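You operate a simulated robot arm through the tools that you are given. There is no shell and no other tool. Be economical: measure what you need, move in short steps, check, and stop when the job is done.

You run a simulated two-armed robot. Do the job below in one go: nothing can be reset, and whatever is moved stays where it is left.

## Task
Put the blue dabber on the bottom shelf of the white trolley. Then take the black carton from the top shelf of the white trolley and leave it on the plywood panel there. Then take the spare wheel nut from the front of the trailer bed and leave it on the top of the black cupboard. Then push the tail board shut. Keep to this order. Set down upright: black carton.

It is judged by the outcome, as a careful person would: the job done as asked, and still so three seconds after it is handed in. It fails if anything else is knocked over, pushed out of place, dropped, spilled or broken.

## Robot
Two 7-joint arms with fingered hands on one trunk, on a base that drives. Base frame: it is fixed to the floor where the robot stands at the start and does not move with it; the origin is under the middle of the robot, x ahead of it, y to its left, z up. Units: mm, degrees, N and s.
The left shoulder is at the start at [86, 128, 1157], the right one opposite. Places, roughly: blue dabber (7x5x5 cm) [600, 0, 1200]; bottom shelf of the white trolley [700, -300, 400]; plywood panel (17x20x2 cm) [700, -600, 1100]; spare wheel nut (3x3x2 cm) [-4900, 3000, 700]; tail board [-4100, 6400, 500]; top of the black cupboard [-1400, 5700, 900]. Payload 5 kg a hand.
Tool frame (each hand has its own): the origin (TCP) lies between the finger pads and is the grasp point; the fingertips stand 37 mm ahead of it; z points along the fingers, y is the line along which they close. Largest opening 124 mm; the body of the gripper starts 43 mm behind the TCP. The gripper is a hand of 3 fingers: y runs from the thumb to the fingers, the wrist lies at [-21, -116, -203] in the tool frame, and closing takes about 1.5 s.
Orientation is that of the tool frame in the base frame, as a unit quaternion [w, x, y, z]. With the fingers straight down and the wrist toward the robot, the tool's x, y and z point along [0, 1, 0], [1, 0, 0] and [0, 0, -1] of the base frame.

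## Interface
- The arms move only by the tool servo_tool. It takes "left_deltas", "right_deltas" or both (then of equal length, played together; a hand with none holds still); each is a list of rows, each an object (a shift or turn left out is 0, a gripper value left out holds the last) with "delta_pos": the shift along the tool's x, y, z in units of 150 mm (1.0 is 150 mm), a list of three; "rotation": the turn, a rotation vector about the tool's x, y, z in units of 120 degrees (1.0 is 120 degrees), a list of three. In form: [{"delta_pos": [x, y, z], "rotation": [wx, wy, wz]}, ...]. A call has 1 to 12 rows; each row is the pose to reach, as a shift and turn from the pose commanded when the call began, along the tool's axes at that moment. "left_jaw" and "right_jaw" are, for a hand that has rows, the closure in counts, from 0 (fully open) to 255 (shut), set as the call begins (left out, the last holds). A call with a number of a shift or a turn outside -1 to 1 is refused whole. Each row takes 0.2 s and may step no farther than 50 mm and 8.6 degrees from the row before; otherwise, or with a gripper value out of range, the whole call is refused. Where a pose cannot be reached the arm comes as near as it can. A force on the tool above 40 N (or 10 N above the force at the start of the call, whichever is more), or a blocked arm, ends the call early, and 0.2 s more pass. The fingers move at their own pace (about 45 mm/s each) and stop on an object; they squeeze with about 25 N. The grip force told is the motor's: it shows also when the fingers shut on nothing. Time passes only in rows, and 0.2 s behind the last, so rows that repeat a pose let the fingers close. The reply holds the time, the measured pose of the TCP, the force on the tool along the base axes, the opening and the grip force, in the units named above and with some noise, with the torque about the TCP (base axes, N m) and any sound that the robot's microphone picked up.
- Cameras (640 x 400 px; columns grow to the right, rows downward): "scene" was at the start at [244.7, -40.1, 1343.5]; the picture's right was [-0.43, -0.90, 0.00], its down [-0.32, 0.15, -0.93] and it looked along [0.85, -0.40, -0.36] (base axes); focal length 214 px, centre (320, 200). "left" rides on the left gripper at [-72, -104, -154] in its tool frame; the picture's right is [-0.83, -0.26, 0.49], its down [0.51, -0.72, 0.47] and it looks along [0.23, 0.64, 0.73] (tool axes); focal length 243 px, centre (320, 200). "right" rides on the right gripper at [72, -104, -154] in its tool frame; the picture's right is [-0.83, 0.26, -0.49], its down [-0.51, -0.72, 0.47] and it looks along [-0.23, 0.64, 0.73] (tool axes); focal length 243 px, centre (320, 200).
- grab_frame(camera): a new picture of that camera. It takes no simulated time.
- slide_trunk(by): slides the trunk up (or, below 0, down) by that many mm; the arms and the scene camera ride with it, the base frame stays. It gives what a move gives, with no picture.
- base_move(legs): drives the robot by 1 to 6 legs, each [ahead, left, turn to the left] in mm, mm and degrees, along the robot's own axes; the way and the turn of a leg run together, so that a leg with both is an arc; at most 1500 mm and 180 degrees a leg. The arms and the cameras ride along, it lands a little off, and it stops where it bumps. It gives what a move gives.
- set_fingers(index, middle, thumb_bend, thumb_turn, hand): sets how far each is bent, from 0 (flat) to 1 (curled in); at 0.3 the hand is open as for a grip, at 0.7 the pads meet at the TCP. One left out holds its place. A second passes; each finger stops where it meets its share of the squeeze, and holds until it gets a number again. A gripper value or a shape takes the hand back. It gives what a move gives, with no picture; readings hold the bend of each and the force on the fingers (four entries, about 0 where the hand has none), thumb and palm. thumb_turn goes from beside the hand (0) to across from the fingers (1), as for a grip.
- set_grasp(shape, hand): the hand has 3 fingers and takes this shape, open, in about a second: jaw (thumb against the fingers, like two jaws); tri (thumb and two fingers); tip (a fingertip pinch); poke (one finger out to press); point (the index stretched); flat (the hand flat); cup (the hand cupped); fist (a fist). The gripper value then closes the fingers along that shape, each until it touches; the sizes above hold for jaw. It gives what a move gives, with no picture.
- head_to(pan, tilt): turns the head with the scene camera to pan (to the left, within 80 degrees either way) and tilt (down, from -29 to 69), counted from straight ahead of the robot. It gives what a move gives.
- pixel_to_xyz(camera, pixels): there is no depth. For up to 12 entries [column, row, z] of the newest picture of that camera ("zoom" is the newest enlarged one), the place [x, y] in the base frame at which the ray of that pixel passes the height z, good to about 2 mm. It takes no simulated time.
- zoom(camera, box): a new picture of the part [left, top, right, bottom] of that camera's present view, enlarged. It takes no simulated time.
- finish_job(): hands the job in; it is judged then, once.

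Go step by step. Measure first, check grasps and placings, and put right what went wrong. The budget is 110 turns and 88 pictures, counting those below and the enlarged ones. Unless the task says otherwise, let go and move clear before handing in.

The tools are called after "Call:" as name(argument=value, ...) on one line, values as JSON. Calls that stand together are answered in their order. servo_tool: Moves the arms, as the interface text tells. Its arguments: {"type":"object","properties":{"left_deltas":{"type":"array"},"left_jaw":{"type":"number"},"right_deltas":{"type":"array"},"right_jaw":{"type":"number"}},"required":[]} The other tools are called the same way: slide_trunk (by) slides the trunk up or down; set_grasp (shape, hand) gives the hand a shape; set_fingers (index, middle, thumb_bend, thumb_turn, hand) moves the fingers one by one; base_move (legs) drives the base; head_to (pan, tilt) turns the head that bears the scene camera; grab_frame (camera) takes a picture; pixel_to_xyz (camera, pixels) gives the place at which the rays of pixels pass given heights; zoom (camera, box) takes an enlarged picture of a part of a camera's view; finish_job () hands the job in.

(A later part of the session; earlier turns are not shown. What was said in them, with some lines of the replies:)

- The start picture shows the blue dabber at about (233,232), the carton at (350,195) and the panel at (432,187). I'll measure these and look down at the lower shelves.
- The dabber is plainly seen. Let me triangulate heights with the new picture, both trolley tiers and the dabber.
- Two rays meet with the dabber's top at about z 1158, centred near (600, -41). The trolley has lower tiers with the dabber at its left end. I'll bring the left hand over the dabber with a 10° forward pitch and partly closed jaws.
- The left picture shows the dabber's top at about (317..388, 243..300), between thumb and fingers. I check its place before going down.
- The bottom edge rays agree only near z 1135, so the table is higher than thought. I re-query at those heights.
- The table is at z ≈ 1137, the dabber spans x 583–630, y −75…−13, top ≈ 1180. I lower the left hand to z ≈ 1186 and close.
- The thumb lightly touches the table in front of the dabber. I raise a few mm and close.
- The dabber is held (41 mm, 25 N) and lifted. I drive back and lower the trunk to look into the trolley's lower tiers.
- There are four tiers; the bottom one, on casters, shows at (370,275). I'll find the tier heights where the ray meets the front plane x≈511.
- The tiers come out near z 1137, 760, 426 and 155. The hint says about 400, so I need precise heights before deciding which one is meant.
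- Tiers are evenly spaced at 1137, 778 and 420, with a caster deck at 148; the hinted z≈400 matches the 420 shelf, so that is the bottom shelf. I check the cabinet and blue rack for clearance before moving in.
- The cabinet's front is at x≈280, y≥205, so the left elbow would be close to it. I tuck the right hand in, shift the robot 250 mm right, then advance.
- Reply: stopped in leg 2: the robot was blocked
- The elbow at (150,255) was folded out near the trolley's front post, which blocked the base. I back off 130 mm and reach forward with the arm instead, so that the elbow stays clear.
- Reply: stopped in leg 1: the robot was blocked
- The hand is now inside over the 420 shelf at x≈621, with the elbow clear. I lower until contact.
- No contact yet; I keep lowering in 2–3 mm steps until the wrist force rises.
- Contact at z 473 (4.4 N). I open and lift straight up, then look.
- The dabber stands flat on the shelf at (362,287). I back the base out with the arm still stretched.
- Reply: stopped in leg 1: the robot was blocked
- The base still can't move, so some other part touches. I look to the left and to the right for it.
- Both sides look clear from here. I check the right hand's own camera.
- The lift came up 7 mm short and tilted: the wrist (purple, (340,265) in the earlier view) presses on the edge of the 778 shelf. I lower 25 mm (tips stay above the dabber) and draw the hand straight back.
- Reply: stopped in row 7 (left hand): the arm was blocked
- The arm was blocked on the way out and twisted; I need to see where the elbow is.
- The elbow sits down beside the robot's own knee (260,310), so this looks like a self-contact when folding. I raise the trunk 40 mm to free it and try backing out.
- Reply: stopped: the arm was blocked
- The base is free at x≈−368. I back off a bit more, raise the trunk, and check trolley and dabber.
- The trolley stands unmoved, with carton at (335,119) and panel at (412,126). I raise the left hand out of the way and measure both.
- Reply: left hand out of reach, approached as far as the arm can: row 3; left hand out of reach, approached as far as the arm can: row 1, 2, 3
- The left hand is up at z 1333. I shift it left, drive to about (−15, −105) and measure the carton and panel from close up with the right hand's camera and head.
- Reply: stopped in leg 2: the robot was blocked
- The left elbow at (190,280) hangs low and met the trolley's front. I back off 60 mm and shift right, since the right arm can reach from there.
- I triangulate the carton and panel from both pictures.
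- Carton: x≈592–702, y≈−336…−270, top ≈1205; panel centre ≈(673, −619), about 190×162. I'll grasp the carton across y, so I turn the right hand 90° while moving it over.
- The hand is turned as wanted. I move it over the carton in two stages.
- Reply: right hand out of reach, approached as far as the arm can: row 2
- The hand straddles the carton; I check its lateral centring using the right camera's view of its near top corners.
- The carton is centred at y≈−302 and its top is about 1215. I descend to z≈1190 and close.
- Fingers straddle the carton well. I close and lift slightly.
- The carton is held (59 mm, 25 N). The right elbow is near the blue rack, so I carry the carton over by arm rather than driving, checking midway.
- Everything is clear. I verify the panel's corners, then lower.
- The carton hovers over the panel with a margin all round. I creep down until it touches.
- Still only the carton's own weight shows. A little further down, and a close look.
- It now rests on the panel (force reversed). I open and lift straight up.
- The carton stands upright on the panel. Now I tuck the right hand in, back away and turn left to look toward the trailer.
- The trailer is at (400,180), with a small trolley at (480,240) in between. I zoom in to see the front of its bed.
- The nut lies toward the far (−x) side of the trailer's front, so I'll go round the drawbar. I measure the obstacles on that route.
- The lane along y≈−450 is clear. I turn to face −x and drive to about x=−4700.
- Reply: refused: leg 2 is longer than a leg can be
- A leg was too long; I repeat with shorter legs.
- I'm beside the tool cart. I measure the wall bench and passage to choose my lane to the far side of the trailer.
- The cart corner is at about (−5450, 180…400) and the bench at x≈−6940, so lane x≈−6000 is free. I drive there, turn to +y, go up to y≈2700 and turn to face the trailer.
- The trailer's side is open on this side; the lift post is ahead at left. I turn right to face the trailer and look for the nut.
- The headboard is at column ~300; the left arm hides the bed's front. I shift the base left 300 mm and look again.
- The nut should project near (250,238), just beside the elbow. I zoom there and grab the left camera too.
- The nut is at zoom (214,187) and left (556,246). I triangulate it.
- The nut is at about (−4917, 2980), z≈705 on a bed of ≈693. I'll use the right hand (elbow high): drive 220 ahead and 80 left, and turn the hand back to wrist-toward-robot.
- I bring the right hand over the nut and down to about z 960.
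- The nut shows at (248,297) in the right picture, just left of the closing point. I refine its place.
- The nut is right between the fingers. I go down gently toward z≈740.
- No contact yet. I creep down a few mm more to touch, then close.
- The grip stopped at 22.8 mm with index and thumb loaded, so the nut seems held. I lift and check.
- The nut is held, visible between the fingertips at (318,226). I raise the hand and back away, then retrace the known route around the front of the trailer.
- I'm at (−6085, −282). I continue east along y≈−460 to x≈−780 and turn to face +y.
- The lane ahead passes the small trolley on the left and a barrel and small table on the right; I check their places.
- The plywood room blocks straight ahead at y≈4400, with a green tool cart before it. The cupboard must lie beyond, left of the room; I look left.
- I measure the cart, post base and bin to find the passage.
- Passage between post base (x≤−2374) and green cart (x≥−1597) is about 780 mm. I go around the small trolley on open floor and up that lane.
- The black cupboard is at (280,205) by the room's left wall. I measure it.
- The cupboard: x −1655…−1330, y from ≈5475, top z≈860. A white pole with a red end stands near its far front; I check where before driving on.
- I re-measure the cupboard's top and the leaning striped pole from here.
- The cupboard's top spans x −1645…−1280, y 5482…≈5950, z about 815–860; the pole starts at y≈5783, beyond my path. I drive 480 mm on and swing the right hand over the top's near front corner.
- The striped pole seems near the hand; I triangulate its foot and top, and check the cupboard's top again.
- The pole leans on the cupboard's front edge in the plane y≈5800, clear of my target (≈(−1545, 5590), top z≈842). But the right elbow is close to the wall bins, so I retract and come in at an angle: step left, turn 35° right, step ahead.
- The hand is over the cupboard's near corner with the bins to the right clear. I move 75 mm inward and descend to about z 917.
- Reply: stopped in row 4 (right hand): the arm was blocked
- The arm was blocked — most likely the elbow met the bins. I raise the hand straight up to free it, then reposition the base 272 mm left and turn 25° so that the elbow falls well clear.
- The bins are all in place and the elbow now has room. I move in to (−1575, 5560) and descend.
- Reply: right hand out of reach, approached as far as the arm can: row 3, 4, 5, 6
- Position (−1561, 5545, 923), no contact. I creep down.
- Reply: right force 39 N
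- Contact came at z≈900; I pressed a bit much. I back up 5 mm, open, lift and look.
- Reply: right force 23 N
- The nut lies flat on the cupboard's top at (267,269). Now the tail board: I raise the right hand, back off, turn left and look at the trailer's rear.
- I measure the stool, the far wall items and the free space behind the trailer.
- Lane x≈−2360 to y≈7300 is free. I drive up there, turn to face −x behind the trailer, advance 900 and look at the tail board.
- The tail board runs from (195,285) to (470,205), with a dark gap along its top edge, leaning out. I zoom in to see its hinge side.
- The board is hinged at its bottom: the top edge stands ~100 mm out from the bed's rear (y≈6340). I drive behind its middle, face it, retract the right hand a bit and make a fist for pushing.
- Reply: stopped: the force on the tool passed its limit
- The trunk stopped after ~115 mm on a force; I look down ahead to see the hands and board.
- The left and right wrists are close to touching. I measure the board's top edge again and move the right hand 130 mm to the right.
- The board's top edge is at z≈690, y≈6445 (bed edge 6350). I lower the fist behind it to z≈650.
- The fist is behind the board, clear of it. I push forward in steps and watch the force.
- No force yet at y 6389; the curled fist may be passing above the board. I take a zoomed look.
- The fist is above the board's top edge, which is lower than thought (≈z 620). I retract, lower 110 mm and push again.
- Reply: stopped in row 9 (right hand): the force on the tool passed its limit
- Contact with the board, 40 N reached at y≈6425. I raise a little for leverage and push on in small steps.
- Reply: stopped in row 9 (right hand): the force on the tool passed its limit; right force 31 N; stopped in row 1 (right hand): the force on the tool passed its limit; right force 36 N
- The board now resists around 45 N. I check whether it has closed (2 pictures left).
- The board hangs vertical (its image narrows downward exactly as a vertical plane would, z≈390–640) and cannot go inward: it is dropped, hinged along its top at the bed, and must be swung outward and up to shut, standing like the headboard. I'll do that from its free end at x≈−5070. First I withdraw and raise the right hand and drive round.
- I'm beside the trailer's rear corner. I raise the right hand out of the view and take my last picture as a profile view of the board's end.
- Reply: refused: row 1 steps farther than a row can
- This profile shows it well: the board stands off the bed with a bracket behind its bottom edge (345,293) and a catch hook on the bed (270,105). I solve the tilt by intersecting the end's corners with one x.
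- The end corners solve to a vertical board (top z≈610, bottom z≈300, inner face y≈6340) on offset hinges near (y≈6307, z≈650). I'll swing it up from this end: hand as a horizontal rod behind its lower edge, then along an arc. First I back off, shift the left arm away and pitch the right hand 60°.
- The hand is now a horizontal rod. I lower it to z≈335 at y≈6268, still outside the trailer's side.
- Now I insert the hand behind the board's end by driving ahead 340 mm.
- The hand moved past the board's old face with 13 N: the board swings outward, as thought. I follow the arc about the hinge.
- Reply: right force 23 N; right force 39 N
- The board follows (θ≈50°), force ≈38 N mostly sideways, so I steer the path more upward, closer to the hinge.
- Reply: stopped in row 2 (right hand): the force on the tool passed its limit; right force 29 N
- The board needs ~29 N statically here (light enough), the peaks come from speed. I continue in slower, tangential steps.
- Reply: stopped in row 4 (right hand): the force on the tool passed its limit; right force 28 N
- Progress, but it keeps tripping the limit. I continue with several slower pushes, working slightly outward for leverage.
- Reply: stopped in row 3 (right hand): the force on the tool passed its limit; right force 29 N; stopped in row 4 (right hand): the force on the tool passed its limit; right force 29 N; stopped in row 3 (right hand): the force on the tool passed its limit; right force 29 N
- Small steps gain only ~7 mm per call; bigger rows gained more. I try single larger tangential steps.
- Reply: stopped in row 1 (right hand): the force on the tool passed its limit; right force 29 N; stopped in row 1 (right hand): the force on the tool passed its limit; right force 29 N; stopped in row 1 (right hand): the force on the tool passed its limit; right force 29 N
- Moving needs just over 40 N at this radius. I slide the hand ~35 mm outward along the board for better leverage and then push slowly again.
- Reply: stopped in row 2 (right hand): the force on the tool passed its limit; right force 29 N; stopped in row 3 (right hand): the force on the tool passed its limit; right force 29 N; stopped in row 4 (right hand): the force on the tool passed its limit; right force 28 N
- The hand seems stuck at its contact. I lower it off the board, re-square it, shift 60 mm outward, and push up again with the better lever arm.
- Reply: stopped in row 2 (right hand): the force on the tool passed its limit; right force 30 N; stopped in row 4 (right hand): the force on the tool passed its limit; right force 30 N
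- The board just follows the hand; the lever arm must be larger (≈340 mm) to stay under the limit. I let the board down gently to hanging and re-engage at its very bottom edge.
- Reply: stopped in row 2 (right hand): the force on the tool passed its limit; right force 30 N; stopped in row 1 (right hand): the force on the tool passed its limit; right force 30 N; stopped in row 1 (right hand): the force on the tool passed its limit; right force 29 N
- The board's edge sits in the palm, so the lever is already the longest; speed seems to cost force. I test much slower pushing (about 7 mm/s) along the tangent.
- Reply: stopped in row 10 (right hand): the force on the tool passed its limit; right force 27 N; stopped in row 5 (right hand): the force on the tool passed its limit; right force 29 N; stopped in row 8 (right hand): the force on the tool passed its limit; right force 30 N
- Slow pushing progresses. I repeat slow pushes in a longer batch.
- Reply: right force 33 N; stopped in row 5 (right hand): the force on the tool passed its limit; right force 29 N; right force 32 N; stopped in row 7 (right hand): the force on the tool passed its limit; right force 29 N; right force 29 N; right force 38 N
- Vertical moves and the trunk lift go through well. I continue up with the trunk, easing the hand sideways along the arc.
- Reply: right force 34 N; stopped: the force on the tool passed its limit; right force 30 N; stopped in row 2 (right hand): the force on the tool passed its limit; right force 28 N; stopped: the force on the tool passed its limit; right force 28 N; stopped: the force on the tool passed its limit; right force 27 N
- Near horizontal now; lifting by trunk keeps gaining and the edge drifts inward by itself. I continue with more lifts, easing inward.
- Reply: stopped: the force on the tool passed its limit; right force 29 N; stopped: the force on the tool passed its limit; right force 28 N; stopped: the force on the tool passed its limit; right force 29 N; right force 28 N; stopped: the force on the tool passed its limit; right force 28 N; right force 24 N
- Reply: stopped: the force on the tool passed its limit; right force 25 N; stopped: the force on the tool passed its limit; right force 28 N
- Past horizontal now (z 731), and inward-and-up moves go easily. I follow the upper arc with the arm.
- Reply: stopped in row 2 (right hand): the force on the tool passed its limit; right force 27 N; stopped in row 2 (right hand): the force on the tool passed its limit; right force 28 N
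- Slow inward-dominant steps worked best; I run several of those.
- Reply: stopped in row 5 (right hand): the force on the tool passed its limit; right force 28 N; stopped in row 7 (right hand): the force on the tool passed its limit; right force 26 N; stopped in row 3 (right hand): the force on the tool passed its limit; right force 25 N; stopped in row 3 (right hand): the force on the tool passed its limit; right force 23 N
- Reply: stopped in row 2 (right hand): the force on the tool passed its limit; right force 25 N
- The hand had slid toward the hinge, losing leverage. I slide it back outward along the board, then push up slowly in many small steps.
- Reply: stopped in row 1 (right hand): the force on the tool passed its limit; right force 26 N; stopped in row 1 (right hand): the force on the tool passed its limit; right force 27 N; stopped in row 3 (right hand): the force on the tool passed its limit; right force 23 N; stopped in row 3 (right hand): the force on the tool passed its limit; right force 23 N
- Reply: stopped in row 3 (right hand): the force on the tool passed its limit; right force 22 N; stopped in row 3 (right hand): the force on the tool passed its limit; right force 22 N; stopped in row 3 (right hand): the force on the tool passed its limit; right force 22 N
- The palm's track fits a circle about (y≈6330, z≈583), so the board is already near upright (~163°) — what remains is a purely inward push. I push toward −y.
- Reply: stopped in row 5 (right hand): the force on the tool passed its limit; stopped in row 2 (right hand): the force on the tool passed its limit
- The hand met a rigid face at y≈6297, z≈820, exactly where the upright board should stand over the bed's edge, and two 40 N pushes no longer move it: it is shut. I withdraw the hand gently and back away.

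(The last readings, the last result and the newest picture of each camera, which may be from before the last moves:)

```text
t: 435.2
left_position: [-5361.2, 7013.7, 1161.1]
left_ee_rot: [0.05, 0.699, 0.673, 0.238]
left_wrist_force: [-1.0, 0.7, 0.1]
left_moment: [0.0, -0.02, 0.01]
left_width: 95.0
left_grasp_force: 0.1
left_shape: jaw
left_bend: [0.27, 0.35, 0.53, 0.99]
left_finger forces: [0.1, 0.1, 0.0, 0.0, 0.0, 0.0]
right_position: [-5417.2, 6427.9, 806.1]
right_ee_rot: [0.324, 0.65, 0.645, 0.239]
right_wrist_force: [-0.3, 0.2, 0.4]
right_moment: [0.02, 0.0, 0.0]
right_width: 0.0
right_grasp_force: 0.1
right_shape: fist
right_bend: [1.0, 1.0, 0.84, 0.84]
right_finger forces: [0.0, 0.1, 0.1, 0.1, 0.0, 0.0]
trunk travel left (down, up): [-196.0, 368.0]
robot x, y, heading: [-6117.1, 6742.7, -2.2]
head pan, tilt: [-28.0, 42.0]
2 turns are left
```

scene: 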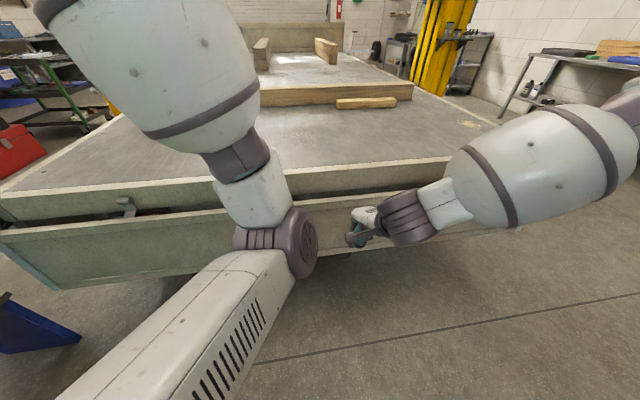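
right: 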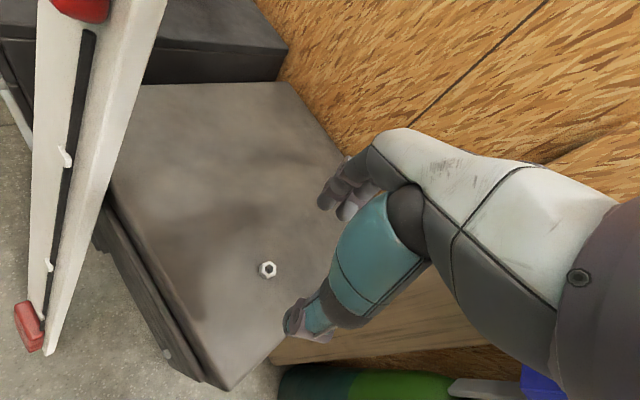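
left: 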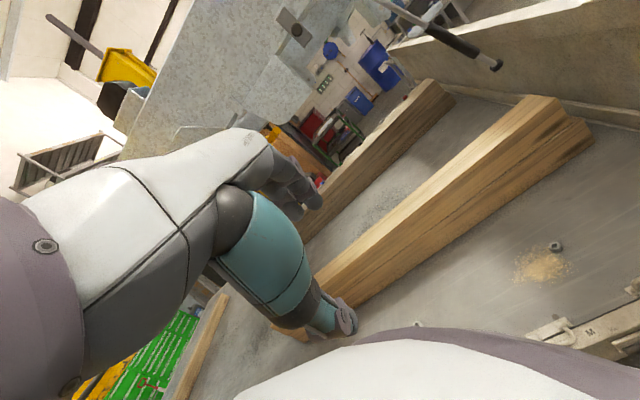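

The hand came away with no force on it and nothing followed, so the board is staying up; I'm clear of everything. I hand the job in.

Call:
finish_job()

```text
The job is handed in.
```

I did all four steps in the order you gave, but I had no pictures left to check the tail board by eye at the end.

- **Blue dabber:** it stands flat on the white trolley's shelf at about z = 420. There is a lower deck on the casters at about z = 150. I took the 420 shelf as the "bottom shelf" because it matches your place (z about 400).
- **Black carton:** it stands upright on the plywood panel, confirmed in a picture after I let go.
- **Spare wheel nut:** it lies flat on top of the black cupboard, also confirmed in a picture.
- **Tail board:** it was hanging down, so I swung it up from its end and pushed it in. Two pushes to the 40 N limit met a solid stop where the upright board should be. My hand then came away with no load on it, so I take it as shut.

My arms bumped the trolley at least once while I placed the dabber and carton. My right arm was also blocked near the wall bins while I placed the nut. Later pictures showed the trolley and bins unmoved.
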